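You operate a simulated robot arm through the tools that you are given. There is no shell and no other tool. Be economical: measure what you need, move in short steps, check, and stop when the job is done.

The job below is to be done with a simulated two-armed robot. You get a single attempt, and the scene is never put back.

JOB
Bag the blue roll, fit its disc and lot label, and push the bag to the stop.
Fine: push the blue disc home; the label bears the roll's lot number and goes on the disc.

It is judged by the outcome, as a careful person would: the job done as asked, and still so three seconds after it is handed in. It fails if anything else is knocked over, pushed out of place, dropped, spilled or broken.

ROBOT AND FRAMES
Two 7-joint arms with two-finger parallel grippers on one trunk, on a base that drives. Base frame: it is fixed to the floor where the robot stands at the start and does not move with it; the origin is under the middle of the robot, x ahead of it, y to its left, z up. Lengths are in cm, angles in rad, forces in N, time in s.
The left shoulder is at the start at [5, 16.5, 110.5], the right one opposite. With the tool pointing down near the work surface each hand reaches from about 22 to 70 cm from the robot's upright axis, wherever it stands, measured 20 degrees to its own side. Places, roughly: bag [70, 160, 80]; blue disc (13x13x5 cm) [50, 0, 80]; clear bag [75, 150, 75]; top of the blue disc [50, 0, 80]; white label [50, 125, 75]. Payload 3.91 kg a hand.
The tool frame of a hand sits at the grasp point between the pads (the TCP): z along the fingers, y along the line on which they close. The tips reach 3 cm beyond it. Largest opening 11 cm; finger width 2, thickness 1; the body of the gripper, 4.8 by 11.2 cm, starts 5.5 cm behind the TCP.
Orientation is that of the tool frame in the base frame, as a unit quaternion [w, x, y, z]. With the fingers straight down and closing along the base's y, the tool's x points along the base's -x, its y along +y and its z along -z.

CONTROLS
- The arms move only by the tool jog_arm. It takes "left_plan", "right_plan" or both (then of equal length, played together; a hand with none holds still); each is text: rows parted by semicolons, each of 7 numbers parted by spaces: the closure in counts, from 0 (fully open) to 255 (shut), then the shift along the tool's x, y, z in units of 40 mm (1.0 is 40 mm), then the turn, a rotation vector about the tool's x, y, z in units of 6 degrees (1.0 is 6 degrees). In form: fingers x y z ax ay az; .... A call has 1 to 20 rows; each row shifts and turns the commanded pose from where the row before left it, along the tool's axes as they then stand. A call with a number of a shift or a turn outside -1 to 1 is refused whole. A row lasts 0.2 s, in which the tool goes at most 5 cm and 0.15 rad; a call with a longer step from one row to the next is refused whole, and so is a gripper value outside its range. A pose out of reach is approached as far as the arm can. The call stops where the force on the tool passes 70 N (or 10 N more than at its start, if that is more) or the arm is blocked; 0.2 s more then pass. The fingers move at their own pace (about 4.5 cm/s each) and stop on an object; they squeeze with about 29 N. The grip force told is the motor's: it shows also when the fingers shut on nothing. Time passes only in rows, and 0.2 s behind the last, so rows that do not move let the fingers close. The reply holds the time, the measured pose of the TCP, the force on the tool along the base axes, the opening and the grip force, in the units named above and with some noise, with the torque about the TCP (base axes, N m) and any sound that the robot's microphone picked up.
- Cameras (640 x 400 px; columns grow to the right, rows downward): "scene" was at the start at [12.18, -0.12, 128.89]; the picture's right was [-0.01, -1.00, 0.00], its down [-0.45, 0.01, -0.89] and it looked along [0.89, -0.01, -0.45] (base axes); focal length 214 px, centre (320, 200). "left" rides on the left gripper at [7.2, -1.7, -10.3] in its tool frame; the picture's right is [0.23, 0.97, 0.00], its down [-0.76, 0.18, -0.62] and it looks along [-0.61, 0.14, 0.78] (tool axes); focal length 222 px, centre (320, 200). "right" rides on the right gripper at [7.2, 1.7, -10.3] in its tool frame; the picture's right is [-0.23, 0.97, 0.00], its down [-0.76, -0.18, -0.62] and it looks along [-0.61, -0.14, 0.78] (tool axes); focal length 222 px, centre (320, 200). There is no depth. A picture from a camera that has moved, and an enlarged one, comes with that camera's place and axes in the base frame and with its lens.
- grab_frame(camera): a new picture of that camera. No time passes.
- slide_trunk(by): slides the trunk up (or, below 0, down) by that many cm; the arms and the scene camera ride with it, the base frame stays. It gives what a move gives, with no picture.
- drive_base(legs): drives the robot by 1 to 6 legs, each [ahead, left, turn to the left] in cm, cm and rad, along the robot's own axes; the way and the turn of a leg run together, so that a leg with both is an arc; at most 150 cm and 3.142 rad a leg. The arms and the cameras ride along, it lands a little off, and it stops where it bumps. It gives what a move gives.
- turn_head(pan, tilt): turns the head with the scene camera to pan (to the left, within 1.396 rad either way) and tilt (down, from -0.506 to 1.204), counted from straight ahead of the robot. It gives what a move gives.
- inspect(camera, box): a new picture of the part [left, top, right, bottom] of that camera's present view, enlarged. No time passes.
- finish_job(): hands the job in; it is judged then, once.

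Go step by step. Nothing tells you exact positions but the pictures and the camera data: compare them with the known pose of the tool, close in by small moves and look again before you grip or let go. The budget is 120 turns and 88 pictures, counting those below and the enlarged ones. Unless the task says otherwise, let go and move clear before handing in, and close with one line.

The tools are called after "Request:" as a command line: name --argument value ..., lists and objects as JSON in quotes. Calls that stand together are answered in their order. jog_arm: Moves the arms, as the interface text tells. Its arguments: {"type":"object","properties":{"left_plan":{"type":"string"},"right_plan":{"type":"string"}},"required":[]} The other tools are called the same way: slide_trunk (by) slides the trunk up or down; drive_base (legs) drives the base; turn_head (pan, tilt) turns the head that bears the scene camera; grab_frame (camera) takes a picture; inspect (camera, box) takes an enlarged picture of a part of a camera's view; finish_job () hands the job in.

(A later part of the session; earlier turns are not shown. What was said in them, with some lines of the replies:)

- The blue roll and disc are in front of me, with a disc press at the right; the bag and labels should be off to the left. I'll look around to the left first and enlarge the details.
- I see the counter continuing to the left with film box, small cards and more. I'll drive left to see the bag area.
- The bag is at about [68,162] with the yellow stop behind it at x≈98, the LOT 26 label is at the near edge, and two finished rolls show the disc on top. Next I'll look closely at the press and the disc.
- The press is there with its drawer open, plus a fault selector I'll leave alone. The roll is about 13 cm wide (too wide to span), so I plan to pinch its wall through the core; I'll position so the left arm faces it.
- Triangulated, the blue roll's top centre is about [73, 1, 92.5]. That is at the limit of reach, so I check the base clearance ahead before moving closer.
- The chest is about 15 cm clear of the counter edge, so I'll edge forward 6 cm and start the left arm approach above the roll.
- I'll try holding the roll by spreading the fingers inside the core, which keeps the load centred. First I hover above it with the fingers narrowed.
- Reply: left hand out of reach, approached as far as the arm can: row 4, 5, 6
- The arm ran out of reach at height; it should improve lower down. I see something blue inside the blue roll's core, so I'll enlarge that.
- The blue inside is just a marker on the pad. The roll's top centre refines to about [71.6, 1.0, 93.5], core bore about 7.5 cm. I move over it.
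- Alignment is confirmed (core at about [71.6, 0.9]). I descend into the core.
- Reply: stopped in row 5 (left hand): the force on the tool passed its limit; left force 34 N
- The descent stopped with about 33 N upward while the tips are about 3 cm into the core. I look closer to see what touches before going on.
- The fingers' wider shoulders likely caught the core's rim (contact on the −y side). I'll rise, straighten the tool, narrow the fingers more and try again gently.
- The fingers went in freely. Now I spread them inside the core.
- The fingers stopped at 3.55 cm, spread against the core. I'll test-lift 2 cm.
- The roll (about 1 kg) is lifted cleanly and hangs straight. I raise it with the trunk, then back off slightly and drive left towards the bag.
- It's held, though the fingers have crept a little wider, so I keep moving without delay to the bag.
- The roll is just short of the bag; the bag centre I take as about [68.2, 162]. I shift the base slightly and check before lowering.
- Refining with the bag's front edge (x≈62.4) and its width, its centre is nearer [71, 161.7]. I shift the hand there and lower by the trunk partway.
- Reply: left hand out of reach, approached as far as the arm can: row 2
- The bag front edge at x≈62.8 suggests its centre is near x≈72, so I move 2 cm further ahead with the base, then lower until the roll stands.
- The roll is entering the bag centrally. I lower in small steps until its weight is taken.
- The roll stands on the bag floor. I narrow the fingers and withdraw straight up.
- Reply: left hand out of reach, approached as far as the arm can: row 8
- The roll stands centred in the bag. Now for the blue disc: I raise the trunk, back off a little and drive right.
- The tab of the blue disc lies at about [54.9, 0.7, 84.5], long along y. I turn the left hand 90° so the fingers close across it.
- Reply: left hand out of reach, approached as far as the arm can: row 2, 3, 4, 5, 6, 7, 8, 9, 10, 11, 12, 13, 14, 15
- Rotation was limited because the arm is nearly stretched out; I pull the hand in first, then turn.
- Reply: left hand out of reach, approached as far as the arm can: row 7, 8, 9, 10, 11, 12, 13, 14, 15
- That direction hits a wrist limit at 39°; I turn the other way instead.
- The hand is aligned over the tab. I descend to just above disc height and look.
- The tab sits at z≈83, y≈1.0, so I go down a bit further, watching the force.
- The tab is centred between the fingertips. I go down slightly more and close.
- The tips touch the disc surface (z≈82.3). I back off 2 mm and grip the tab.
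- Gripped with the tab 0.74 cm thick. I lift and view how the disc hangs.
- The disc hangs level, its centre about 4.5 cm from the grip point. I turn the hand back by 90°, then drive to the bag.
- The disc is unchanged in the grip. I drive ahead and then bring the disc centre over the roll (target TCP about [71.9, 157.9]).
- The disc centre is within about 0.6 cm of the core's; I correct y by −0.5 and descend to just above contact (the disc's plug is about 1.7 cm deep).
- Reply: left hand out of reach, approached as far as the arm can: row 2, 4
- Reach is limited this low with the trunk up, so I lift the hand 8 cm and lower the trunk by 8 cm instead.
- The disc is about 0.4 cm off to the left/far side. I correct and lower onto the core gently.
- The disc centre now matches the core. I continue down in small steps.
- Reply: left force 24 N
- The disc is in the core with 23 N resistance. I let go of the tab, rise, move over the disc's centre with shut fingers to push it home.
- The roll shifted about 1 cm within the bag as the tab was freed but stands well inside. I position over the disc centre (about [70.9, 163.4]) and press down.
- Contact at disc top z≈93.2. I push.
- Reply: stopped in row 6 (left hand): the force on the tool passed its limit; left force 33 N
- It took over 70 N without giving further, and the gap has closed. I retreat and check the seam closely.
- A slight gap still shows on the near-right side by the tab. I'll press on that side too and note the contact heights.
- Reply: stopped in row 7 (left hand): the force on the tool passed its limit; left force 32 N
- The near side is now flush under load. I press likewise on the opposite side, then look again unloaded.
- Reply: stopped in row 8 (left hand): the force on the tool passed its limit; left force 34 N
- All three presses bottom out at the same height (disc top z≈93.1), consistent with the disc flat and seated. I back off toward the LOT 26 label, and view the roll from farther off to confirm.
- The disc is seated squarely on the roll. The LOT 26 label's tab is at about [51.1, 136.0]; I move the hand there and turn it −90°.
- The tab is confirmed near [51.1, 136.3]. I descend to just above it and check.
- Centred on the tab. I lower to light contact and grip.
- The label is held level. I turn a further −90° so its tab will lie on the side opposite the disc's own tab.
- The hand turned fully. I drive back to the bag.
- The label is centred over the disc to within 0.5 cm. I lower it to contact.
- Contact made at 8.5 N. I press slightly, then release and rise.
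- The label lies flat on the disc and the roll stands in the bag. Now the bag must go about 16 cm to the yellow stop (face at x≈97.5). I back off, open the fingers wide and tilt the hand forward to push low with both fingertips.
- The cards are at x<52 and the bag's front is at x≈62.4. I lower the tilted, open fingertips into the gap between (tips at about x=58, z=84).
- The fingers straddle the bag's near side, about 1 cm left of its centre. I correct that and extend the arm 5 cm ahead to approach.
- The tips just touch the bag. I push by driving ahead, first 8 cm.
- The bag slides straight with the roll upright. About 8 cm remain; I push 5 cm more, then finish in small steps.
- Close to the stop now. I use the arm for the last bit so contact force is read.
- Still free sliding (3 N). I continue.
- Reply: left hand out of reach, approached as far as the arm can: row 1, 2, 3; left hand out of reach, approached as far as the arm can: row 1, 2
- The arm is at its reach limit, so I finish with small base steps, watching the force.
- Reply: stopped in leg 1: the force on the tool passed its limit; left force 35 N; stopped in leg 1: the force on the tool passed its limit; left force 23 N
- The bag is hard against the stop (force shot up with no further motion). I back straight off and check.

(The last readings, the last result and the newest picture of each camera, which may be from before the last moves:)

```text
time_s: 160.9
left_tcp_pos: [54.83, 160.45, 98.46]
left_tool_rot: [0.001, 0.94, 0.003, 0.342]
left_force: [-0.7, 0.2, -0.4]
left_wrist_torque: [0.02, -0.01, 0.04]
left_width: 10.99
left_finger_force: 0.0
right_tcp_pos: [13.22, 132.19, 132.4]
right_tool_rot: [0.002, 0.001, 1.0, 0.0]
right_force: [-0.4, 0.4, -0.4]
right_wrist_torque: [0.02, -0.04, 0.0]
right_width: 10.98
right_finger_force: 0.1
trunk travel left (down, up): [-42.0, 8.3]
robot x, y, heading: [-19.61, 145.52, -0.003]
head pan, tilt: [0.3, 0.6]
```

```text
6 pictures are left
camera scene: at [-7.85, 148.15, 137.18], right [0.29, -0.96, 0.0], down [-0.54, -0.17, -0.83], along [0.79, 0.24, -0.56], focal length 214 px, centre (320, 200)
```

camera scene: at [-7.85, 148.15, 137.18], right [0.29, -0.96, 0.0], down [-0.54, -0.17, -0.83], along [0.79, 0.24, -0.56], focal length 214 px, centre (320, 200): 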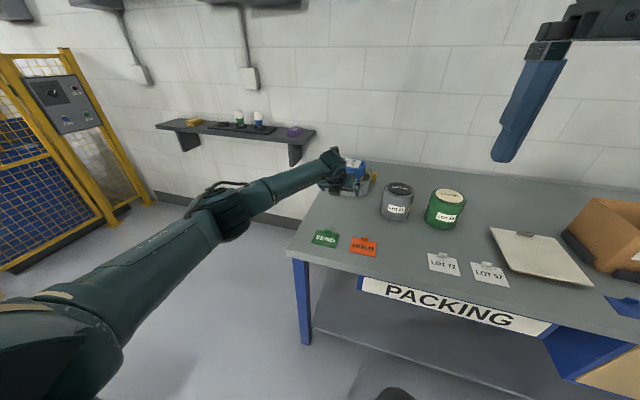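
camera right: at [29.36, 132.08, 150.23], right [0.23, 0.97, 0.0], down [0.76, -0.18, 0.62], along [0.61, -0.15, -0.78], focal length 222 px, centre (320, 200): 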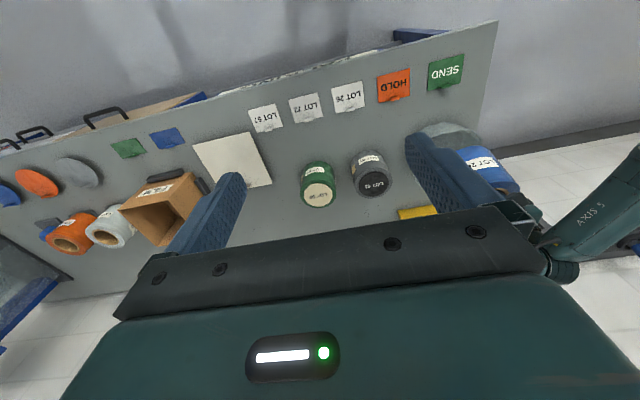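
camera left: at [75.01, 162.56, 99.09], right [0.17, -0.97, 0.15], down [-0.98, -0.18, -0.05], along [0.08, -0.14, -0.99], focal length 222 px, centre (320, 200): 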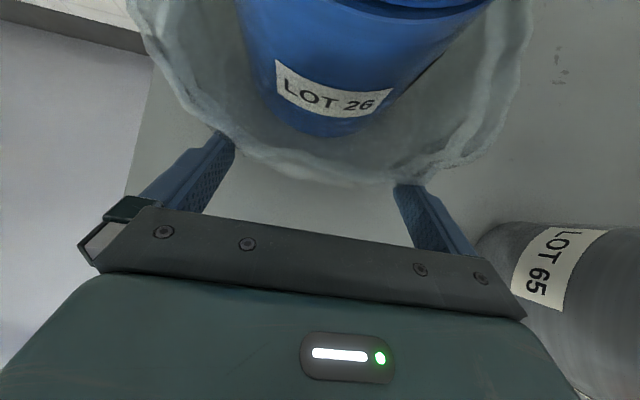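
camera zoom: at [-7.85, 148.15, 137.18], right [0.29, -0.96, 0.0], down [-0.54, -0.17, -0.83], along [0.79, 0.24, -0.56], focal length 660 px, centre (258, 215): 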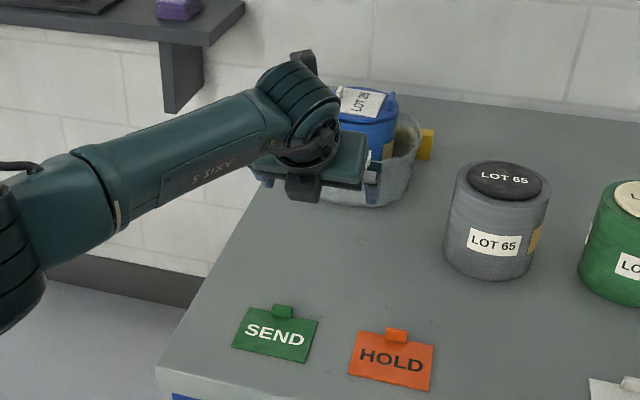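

My arm blocks the view; I raise the trunk and step sideways to check the bag against the stop.

Request:
slide_trunk --by 8

Request:
drive_base --legs '[[0, -35, 0]]'

Request:
turn_head --pan 0.5 --tilt 0.5

Request:
inspect --camera "scene" --box '[200, 130, 400, 260]'

```text
time_s: 162.1
left_tcp_pos: [54.8, 160.45, 106.36]
left_tool_rot: [0.0, 0.94, 0.004, 0.342]
left_force: [0.7, -0.3, -0.9]
left_wrist_torque: [0.02, -0.02, -0.01]
left_width: 11.0
left_finger_force: 0.1
right_tcp_pos: [13.44, 132.3, 140.3]
right_tool_rot: [0.002, 0.001, 1.0, 0.001]
right_force: [0.7, 0.0, -0.8]
right_wrist_torque: [0.0, -0.01, 0.01]
right_width: 11.0
right_finger_force: 0.1
trunk travel left (down, up): [-50.0, 0.3]
robot x, y, heading: [-19.39, 145.63, -0.001]
head pan, tilt: [0.3, 0.6]
```

```text
time_s: 164.3
left_tcp_pos: [54.73, 126.1, 106.37]
left_tool_rot: [0.0, 0.94, 0.005, 0.342]
left_force: [-0.8, -1.2, -0.1]
left_wrist_torque: [-0.01, 0.0, -0.02]
left_width: 11.03
left_finger_force: 0.0
right_tcp_pos: [13.5, 97.7, 140.23]
right_tool_rot: [0.003, -0.002, 1.0, 0.001]
right_force: [-0.3, -0.1, 0.5]
right_wrist_torque: [-0.01, 0.03, -0.03]
right_width: 11.01
right_finger_force: 0.1
trunk travel left (down, up): [-50.0, 0.3]
robot x, y, heading: [-19.1, 110.67, 0.005]
head pan, tilt: [0.3, 0.6]
```

```text
time_s: 165.1
left_tcp_pos: [54.85, 126.12, 106.35]
left_tool_rot: [0.0, 0.94, 0.006, 0.342]
left_force: [-0.2, 0.2, 0.6]
left_wrist_torque: [0.02, -0.01, 0.01]
left_width: 11.01
left_finger_force: 0.0
right_tcp_pos: [13.55, 97.67, 140.23]
right_tool_rot: [0.002, -0.002, 1.0, 0.001]
right_force: [0.0, 0.5, -0.2]
right_wrist_torque: [-0.01, -0.03, 0.03]
right_width: 10.99
right_finger_force: 0.2
trunk travel left (down, up): [-50.0, 0.3]
robot x, y, heading: [-19.3, 110.85, 0.003]
head pan, tilt: [0.499, 0.499]
```

```text
3.08 times, centred on (300, 195) of scene
camera zoom: at [-8.19, 115.19, 146.07], right [0.48, -0.88, 0.0], down [-0.42, -0.23, -0.88], along [0.77, 0.42, -0.48], focal length 660 px, centre (382, 215)
```

zoom: 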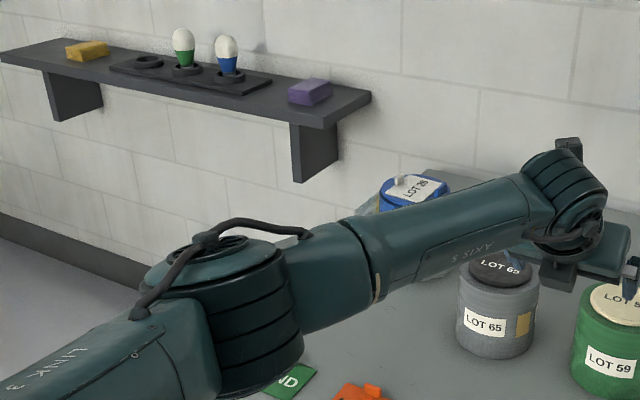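

The arm still blocks; I view from the left side instead.

Request:
drive_base --legs '[[0, 64, 0]]'

Request:
turn_head --pan -0.1 --tilt 0.5

Request:
inspect --camera "scene" --box '[220, 110, 420, 250]'

```text
time_s: 168.7
left_tcp_pos: [54.74, 192.07, 106.37]
left_tool_rot: [0.001, 0.94, 0.004, 0.341]
left_force: [0.1, 0.6, 0.7]
left_wrist_torque: [0.02, -0.01, -0.02]
left_width: 11.02
left_finger_force: 0.0
right_tcp_pos: [13.37, 163.94, 140.28]
right_tool_rot: [0.001, 0.001, 1.0, 0.001]
right_force: [-0.6, 0.2, 0.0]
right_wrist_torque: [-0.05, -0.02, 0.05]
right_width: 11.01
right_finger_force: 0.0
trunk travel left (down, up): [-50.0, 0.3]
robot x, y, heading: [-19.14, 177.49, 0.002]
head pan, tilt: [0.499, 0.499]
```

```text
time_s: 169.7
left_tcp_pos: [54.8, 192.08, 106.25]
left_tool_rot: [0.002, 0.94, 0.003, 0.342]
left_force: [0.1, 0.5, 0.6]
left_wrist_torque: [-0.03, -0.02, -0.01]
left_width: 11.0
left_finger_force: 0.0
right_tcp_pos: [13.31, 163.93, 140.33]
right_tool_rot: [0.001, 0.0, 1.0, 0.001]
right_force: [0.0, -0.3, 0.1]
right_wrist_torque: [-0.03, 0.02, 0.02]
right_width: 10.99
right_finger_force: 0.1
trunk travel left (down, up): [-50.0, 0.3]
robot x, y, heading: [-19.06, 176.87, 0.004]
head pan, tilt: [-0.099, 0.499]
```

```text
2.86 times, centred on (320, 180) of scene
camera zoom: at [-7.14, 176.31, 146.08], right [-0.1, -0.99, 0.0], down [-0.48, 0.05, -0.88], along [0.87, -0.09, -0.48], focal length 613 px, centre (320, 257)
```

zoom: 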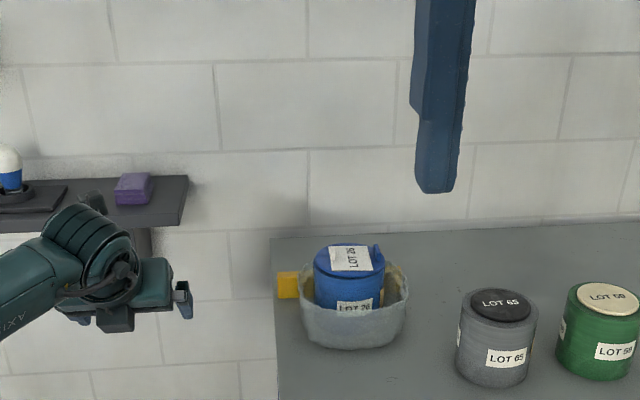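

Request:
inspect --camera "scene" --box '[295, 165, 375, 225]'

```text
6.67 times, centred on (335, 195) of scene
camera zoom: at [-7.14, 176.31, 146.08], right [-0.1, -0.99, 0.0], down [-0.48, 0.05, -0.88], along [0.87, -0.09, -0.48], focal length 1430 px, centre (220, 233)
```

zoom: 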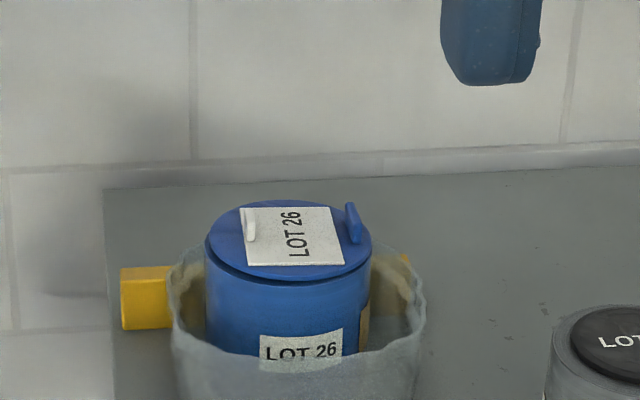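

The bag rests against the stop with the roll upright in it, the blue disc is seated, and the LOT 26 label lies on the disc. Nothing else has been disturbed and the arms are clear, so I hand it in.

Request:
finish_job

```text
The job is handed in.
```

I bagged the blue roll, pushed its disc home, put the LOT 26 label on the disc, and pushed the bag against the yellow stop; a thin dark line still shows under the disc's rim, though three pushes of about 70 N moved it no further.
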